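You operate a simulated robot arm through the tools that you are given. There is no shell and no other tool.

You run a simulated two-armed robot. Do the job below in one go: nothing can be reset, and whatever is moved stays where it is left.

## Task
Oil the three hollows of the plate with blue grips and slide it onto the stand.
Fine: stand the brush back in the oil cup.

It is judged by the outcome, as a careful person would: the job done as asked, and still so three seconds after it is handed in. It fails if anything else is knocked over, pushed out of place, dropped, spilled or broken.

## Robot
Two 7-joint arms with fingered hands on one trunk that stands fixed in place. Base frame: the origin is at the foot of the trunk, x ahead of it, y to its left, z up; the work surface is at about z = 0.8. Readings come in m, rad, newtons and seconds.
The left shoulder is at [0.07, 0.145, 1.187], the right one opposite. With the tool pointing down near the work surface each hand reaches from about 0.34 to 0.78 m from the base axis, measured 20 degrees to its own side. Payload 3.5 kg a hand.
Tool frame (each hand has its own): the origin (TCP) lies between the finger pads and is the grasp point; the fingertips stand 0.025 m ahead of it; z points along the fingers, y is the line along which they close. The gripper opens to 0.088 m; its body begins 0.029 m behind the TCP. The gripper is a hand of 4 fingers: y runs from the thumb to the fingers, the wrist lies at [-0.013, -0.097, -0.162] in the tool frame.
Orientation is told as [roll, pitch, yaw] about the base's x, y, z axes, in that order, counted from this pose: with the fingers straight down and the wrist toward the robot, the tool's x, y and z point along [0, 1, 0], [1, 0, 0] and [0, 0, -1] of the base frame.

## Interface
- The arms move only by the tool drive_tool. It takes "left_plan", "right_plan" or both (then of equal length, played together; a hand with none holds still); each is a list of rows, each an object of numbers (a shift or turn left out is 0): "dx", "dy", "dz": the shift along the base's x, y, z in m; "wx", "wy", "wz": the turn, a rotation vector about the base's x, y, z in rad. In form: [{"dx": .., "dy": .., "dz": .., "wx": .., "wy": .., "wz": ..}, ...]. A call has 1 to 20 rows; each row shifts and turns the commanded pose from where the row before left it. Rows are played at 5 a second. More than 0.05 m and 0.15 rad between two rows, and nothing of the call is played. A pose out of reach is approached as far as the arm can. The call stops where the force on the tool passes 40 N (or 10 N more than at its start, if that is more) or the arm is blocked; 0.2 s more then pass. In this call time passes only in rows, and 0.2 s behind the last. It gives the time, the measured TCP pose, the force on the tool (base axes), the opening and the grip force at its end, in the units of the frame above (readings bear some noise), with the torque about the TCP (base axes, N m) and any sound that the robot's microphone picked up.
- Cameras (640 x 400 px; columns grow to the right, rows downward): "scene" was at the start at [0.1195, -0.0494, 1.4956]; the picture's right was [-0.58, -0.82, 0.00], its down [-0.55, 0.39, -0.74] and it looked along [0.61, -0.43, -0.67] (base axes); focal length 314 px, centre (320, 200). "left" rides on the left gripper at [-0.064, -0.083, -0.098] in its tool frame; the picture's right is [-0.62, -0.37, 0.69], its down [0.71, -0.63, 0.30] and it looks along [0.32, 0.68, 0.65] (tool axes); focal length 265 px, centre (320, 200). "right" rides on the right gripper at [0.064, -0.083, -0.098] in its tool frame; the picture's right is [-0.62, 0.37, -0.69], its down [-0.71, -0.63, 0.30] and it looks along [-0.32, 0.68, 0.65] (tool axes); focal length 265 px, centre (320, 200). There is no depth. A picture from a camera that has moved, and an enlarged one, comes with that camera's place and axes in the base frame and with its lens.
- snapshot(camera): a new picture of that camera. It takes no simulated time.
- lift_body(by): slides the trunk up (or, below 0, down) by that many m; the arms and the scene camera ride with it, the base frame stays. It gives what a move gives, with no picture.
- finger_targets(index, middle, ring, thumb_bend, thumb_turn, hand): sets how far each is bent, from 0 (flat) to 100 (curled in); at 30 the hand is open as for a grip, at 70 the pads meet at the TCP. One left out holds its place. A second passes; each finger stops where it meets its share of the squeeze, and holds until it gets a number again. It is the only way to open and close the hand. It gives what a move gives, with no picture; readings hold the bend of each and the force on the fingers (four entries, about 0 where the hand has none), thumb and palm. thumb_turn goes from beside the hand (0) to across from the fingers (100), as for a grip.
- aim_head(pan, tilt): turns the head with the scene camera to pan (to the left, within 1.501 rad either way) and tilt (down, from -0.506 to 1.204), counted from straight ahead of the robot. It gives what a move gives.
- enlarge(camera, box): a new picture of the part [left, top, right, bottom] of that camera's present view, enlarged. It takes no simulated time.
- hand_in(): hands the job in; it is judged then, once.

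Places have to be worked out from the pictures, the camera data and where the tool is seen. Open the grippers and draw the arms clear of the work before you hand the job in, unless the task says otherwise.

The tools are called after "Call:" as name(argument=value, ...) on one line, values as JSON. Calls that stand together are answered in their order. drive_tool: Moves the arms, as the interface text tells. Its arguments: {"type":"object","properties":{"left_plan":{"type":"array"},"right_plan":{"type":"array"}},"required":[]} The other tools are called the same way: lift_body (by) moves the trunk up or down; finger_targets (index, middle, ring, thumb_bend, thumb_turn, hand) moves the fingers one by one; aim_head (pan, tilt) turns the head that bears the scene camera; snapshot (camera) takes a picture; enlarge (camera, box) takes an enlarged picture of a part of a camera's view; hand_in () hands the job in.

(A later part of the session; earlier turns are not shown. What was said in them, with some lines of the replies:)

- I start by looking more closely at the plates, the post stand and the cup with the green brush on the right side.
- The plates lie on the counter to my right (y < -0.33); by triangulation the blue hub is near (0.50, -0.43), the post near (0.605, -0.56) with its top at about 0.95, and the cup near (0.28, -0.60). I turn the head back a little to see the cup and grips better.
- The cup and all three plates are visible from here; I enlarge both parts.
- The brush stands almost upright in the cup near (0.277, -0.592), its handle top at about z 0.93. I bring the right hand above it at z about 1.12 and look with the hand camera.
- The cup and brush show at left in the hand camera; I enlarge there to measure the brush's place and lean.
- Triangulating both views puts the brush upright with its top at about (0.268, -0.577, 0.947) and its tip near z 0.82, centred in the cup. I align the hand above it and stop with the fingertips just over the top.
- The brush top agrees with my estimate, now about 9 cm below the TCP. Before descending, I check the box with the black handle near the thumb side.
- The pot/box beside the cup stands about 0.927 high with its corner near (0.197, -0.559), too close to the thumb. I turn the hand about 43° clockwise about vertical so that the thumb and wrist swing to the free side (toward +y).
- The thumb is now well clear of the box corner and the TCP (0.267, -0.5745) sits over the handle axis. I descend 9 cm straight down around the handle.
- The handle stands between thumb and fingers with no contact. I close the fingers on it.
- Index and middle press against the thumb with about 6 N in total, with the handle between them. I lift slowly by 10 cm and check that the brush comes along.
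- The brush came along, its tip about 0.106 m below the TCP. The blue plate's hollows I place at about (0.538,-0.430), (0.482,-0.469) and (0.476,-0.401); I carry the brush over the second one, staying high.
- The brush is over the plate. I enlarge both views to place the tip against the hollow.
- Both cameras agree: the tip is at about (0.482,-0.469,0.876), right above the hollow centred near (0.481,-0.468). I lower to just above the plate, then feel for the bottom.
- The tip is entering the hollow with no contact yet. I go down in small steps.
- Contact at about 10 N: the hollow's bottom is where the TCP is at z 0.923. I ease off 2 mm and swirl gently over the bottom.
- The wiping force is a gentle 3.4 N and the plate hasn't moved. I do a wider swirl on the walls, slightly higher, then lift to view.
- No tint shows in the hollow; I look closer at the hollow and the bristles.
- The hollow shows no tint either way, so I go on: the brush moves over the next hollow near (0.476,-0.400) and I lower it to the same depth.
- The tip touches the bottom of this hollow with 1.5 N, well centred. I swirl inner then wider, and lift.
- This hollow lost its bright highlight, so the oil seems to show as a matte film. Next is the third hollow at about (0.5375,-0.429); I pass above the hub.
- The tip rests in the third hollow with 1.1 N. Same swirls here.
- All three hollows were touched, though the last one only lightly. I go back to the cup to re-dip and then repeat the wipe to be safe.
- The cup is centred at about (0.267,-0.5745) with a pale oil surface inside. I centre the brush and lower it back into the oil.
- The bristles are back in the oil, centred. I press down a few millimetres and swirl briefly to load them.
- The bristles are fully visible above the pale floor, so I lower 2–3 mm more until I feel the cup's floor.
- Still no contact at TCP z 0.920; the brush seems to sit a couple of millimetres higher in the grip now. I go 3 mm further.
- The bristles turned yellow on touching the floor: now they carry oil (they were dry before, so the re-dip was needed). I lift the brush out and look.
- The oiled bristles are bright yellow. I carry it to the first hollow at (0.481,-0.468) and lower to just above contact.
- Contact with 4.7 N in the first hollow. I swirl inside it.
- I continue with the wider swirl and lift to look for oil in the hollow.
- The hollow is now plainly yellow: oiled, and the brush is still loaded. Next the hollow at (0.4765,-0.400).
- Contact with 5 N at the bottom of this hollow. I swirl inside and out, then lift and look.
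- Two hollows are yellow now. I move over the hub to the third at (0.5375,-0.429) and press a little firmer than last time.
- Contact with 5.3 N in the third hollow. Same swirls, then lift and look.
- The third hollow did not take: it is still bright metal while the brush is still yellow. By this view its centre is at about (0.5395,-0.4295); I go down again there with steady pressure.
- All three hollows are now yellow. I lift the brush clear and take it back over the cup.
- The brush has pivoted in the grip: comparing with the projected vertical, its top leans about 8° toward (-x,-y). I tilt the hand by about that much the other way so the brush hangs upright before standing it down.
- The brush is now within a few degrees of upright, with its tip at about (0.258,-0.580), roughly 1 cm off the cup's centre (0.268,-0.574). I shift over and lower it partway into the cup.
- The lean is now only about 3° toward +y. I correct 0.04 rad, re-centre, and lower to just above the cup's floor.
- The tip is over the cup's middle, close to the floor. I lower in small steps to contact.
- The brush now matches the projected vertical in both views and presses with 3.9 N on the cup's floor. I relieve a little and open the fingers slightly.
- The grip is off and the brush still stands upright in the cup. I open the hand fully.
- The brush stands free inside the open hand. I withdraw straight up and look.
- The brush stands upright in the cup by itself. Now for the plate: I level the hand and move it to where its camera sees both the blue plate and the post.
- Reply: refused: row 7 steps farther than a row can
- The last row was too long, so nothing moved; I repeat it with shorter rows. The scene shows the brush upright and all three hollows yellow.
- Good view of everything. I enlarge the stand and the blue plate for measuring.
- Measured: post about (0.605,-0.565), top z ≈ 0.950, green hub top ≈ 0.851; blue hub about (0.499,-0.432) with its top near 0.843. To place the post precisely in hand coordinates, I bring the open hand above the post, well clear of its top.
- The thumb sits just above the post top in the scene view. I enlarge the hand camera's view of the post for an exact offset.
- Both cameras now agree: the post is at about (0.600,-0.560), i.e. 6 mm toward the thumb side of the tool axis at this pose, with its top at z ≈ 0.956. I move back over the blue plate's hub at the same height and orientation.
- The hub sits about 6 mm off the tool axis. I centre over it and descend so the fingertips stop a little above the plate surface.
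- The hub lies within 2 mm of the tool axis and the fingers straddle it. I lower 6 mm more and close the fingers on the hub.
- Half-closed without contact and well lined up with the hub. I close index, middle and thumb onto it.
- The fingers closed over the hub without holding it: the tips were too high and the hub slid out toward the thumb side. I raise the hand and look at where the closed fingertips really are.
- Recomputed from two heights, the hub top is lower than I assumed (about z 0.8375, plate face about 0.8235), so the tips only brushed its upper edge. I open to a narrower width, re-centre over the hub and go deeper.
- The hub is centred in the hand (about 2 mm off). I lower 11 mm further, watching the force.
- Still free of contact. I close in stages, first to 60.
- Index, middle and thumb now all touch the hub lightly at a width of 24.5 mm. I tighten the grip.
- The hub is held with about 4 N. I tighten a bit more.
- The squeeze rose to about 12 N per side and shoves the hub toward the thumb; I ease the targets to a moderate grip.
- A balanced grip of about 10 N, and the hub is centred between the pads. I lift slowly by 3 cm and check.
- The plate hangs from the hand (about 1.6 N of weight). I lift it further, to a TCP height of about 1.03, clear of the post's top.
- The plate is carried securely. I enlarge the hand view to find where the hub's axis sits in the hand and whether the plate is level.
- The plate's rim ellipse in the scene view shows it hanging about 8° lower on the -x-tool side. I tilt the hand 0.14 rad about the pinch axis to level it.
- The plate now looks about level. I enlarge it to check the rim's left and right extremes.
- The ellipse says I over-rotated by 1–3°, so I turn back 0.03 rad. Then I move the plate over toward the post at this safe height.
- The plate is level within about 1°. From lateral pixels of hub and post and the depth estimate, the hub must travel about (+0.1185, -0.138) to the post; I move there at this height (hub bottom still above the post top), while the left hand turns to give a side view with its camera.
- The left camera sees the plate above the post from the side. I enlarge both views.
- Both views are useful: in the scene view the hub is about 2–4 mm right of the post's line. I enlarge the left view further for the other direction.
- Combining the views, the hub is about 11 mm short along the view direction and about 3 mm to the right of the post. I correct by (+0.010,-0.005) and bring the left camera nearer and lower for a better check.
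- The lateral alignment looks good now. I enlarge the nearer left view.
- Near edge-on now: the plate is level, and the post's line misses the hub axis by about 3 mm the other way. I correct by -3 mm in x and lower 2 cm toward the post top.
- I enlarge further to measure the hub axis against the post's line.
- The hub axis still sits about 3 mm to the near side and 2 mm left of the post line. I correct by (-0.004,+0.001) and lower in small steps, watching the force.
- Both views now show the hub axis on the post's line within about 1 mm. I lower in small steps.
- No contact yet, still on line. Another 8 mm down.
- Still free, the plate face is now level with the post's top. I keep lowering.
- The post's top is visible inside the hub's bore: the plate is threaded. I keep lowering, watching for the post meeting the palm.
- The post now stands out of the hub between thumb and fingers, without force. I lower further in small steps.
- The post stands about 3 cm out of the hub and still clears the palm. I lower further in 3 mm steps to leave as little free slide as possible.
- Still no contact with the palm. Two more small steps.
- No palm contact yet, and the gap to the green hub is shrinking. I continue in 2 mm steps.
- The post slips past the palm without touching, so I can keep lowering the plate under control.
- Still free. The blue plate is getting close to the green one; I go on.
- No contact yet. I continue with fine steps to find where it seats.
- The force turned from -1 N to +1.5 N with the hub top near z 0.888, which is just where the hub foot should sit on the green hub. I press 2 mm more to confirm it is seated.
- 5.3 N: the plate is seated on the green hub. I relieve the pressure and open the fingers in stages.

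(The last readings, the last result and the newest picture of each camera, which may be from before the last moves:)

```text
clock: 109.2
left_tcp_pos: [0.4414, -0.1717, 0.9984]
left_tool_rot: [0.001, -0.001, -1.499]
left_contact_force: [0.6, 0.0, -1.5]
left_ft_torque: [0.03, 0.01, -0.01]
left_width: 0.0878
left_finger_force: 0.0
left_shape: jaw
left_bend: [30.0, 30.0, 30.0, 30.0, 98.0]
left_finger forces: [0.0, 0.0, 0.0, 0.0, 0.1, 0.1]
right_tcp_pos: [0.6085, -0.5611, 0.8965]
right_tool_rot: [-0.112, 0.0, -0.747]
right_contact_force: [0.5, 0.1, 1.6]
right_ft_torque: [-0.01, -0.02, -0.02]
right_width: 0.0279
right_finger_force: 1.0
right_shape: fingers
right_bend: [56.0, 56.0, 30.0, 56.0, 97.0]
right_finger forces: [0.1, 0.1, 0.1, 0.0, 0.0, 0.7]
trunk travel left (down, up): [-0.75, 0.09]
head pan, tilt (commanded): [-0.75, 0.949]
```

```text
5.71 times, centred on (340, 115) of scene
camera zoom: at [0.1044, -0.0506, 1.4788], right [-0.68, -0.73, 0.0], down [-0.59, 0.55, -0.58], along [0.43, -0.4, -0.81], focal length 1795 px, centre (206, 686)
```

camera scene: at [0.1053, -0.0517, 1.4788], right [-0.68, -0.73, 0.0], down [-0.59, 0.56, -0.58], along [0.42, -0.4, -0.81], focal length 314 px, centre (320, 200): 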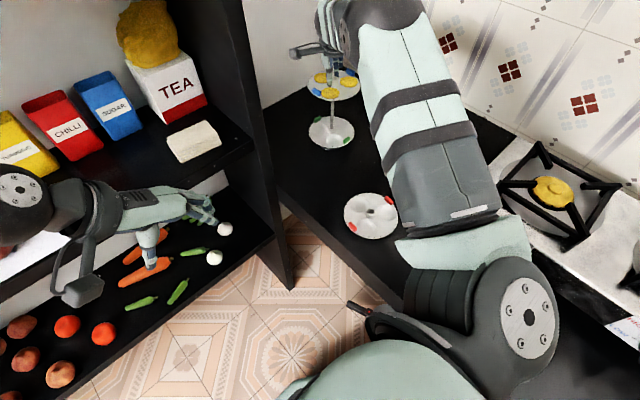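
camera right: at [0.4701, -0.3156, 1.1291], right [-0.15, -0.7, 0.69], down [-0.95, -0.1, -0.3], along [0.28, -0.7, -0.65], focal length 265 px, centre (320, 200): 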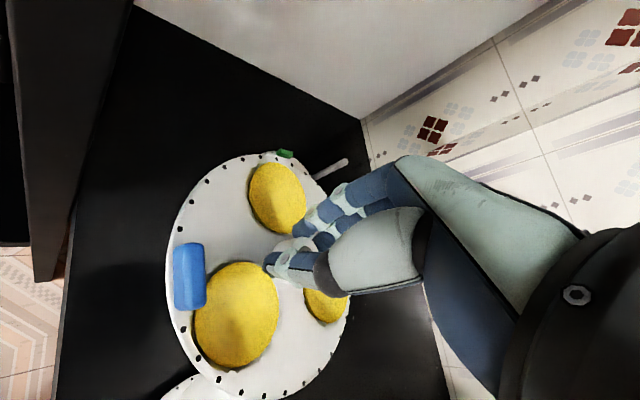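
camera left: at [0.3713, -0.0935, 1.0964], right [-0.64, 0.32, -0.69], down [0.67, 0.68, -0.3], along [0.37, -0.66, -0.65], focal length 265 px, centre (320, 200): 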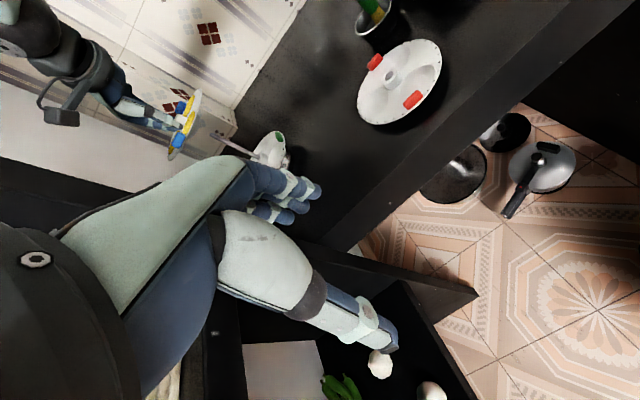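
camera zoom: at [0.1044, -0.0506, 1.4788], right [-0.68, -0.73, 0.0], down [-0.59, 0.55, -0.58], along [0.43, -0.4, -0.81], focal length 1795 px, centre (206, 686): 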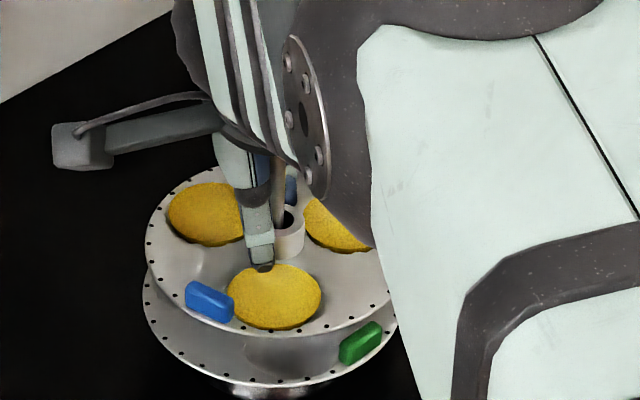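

The hub is free; the palm lightly touches the post's top. I open fully and raise the hand.

Call:
finger_targets(hand="right", index=30, middle=30, ring=30, thumb_bend=30)

Call:
enlarge(camera="left", box=[190, 95, 290, 170])

Call:
enlarge(camera="right", box=[180, 150, 400, 350])

```text
clock: 110.2
left_tcp_pos: [0.4418, -0.1718, 0.9982]
left_tool_rot: [0.0, 0.001, -1.499]
left_contact_force: [0.2, 0.4, 0.3]
left_ft_torque: [0.01, 0.0, 0.01]
left_width: 0.0877
left_finger_force: 0.2
left_shape: jaw
left_bend: [30.0, 30.0, 30.0, 30.0, 98.0]
left_finger forces: [0.0, 0.0, 0.0, 0.1, 0.0, 0.1]
right_tcp_pos: [0.6087, -0.5607, 0.8949]
right_tool_rot: [-0.111, 0.0, -0.748]
right_contact_force: [-0.8, -0.3, 1.1]
right_ft_torque: [0.0, 0.01, -0.01]
right_width: 0.0842
right_finger_force: 0.0
right_shape: fingers
right_bend: [30.0, 30.0, 30.0, 30.0, 97.0]
right_finger forces: [0.1, 0.0, 0.0, 0.1, 0.1, 0.5]
trunk travel left (down, up): [-0.75, 0.09]
head pan, tilt (commanded): [-0.75, 0.949]
```

```text
5.33 times, centred on (240, 132) of left
camera zoom: at [0.3716, -0.0935, 1.0967], right [-0.64, 0.32, -0.69], down [0.67, 0.68, -0.3], along [0.37, -0.66, -0.65], focal length 1416 px, centre (747, 560)
```

zoom: 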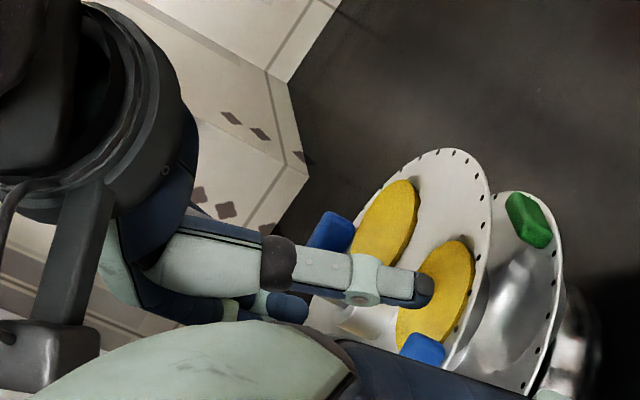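

```text
2.00 times, centred on (290, 250) of right
camera zoom: at [0.5987, -0.4499, 0.9871], right [-0.1, -0.65, 0.76], down [-0.97, -0.12, -0.22], along [0.23, -0.75, -0.61], focal length 531 px, centre (380, 100)
```

zoom: 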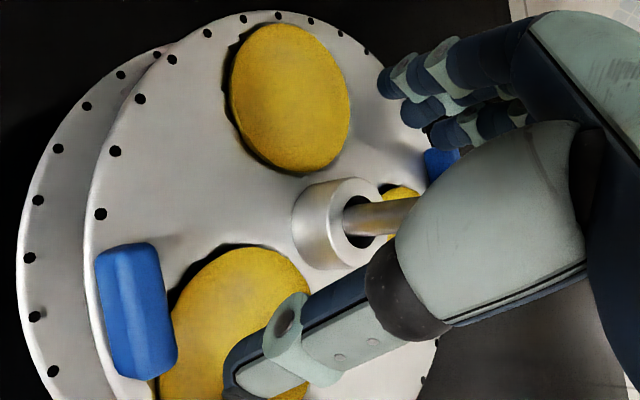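

The post runs through the hub and the fingers are fully open. I raise the hand straight up, clear of the post.

Call:
drive_tool(right_plan=[{"dz": 0.01}, {"dz": 0.02}, {"dz": 0.03}, {"dz": 0.03}, {"dz": 0.03}, {"dz": 0.03}])

Call:
enlarge(camera="scene", box=[300, 60, 380, 160])

Call:
enlarge(camera="left", box=[190, 95, 310, 180])

Call:
snapshot(camera="right")

```text
clock: 111.5
left_tcp_pos: [0.4402, -0.1722, 0.9987]
left_tool_rot: [-0.001, -0.002, -1.499]
left_contact_force: [-1.1, 0.1, -0.1]
left_ft_torque: [-0.01, -0.02, -0.02]
left_width: 0.0879
left_finger_force: 0.0
left_shape: jaw
left_bend: [30.0, 30.0, 30.0, 30.0, 98.0]
left_finger forces: [0.0, 0.0, 0.0, 0.0, 0.0, 0.1]
right_tcp_pos: [0.6086, -0.5584, 1.0464]
right_tool_rot: [-0.114, 0.002, -0.748]
right_contact_force: [0.0, -1.1, -0.4]
right_ft_torque: [0.03, 0.06, 0.02]
right_width: 0.0845
right_finger_force: 0.1
right_shape: fingers
right_bend: [30.0, 30.0, 30.0, 30.0, 97.0]
right_finger forces: [0.0, 0.1, 0.0, 0.0, 0.0, 0.0]
trunk travel left (down, up): [-0.75, 0.09]
head pan, tilt (commanded): [-0.75, 0.949]
```

```text
4.00 times, centred on (340, 110) of scene
camera zoom: at [0.1037, -0.0501, 1.4789], right [-0.68, -0.73, 0.0], down [-0.59, 0.55, -0.58], along [0.43, -0.4, -0.81], focal length 1257 px, centre (240, 560)
```

zoom: 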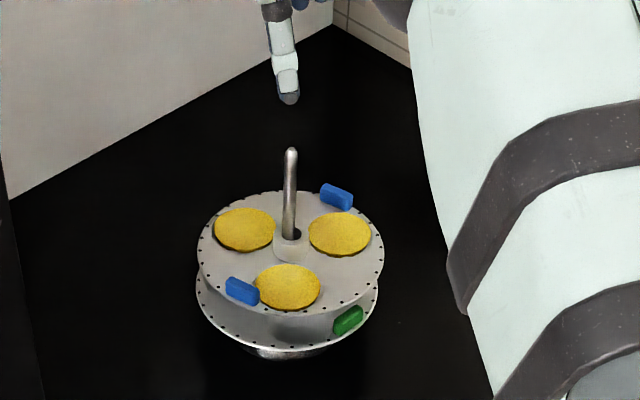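

```text
4.71 times, centred on (250, 138) of left
camera zoom: at [0.371, -0.093, 1.097], right [-0.64, 0.32, -0.69], down [0.67, 0.68, -0.3], along [0.37, -0.66, -0.65], focal length 1249 px, centre (649, 494)
```

zoom: 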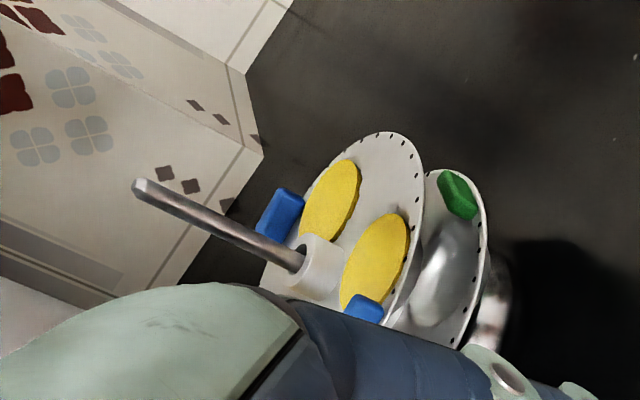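

```text
taken
camera right: at [0.5984, -0.4475, 1.1376], right [-0.1, -0.65, 0.76], down [-0.97, -0.12, -0.22], along [0.23, -0.76, -0.61], focal length 265 px, centre (320, 200)
```

right: 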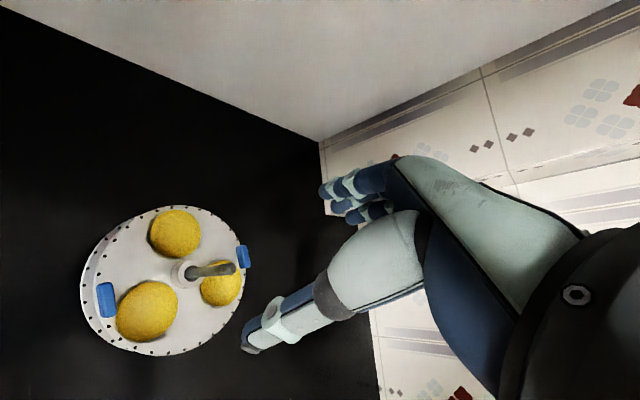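

The blue plate sits level on the stand above the green one with all hollows oiled. I draw both arms up and away.

Call:
drive_tool(right_plan=[{"dz": 0.04}, {"dz": 0.04}, {"dz": 0.04}, {"dz": 0.03, "wx": 0.041, "wy": -0.038}, {"dz": 0.02, "wx": 0.041, "wy": -0.038}, {"dx": -0.036, "dy": 0.024}, {"dx": -0.036, "dy": 0.024}, {"dx": -0.036, "dy": 0.024}, {"dx": -0.036, "dy": 0.024}, {"dx": -0.036, "dy": 0.024}, {"dx": -0.036, "dy": 0.024}], left_plan=[{"dz": 0.03}, {"dz": 0.03, "dy": 0.02}, {"dz": 0.02, "dy": 0.03}, {"dz": 0.02, "dy": 0.03}, {"dy": 0.03, "wz": 0.15}, {"dy": 0.02, "wz": 0.15}, {"wz": 0.15}, {"wz": 0.15}, {"wz": 0.15}, {"wz": 0.15}, {}])

Call:
snapshot(camera="scene")

Call:
snapshot(camera="right")

```text
clock: 114.0
left_tcp_pos: [0.4409, -0.0413, 1.0983]
left_tool_rot: [-0.002, -0.004, -0.598]
left_contact_force: [-0.2, 0.9, -0.5]
left_ft_torque: [0.0, -0.02, -0.03]
left_width: 0.0874
left_finger_force: 0.1
left_shape: jaw
left_bend: [30.0, 30.0, 30.0, 30.0, 98.0]
left_finger forces: [0.0, 0.0, 0.0, 0.0, 0.0, 0.0]
right_tcp_pos: [0.3926, -0.4168, 1.2197]
right_tool_rot: [0.0, 0.0, -0.751]
right_contact_force: [0.5, -0.1, 0.0]
right_ft_torque: [-0.02, -0.02, 0.01]
right_width: 0.0845
right_finger_force: 0.2
right_shape: fingers
right_bend: [30.0, 30.0, 30.0, 30.0, 97.0]
right_finger forces: [0.1, 0.1, 0.1, 0.0, 0.0, 0.1]
trunk travel left (down, up): [-0.75, 0.09]
head pan, tilt (commanded): [-0.75, 0.949]
```

```text
taken
camera scene: at [0.1037, -0.0487, 1.479], right [-0.68, -0.73, 0.0], down [-0.59, 0.55, -0.58], along [0.43, -0.4, -0.81], focal length 314 px, centre (320, 200)
```

scene: 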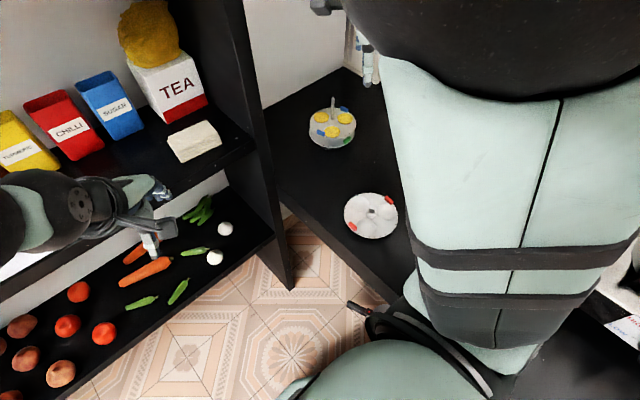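

```text
taken
camera right: at [0.3767, -0.3124, 1.3172], right [-0.15, -0.7, 0.69], down [-0.95, -0.09, -0.31], along [0.28, -0.7, -0.65], focal length 265 px, centre (320, 200)
```

right: 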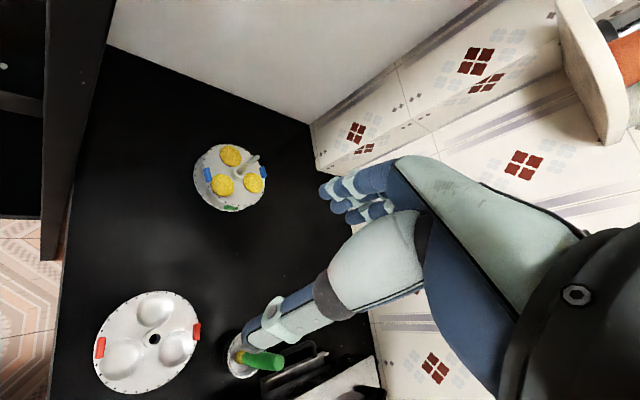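

Everything stands; I check the brush and the stack close up once more.

Call:
enlarge(camera="right", box=[200, 310, 310, 390])

Call:
enlarge(camera="scene", box=[295, 85, 370, 160])

Call:
enlarge(camera="right", box=[180, 130, 280, 220])

```text
5.00 times, centred on (255, 350) of right
camera zoom: at [0.3767, -0.3124, 1.3172], right [-0.15, -0.7, 0.69], down [-0.95, -0.09, -0.31], along [0.28, -0.7, -0.65], focal length 1327 px, centre (645, -550)
```

zoom: 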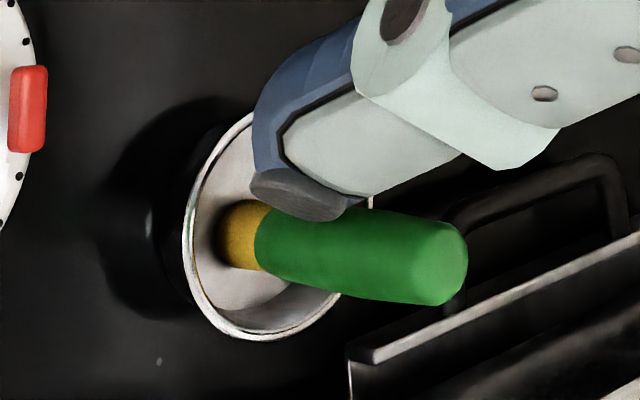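

```text
5.33 times, centred on (332, 122) of scene
camera zoom: at [0.1037, -0.0487, 1.479], right [-0.68, -0.73, 0.0], down [-0.59, 0.55, -0.58], along [0.43, -0.4, -0.81], focal length 1676 px, centre (253, 613)
```

zoom: 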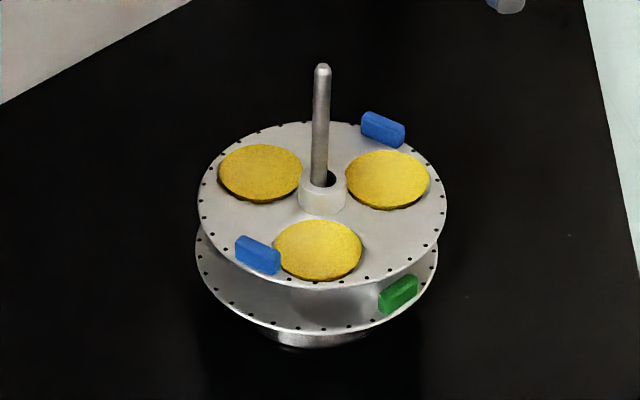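

```text
4.44 times, centred on (230, 175) of right
camera zoom: at [0.3767, -0.3124, 1.3172], right [-0.15, -0.7, 0.69], down [-0.95, -0.09, -0.31], along [0.28, -0.7, -0.65], focal length 1180 px, centre (720, 311)
```

zoom: 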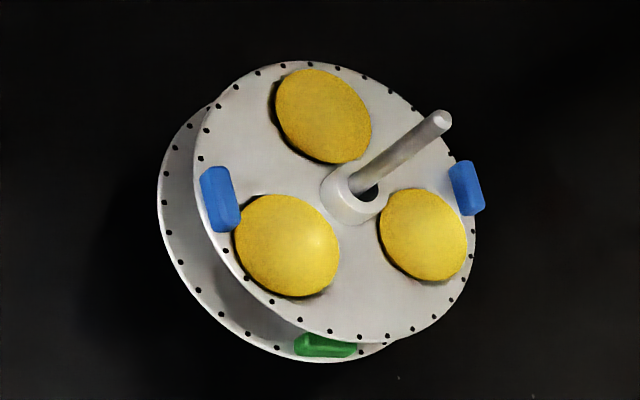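

All as asked: the blue-grip plate sits level on the post above the green plate, its three hollows oiled. The brush stands upright in the oil cup, both hands are open and clear, so I hand in.

Call:
hand_in()

```text
The job is handed in.
```

The job is done and handed in. All three hollows of the blue-grip plate are oiled, and the plate sits level on the stand's post above the green plate. The brush is standing upright in the oil cup again.

- **Oiling:** my first pass was with a dry brush, so I pressed it to the bottom of the cup to load it and went over all three hollows again. They then showed yellow.
- **Plate position:** on my first try at lifting it, the fingers slipped off the hub. That slid the plate about 1.5 cm on the counter, with no harm done.
- **Seating:** I lowered it down the post until it met the green plate's hub. It sits slightly off centre because the hole is looser than the post.

I saw nothing else moved, spilled or knocked over. Both hands are open and clear of the work.
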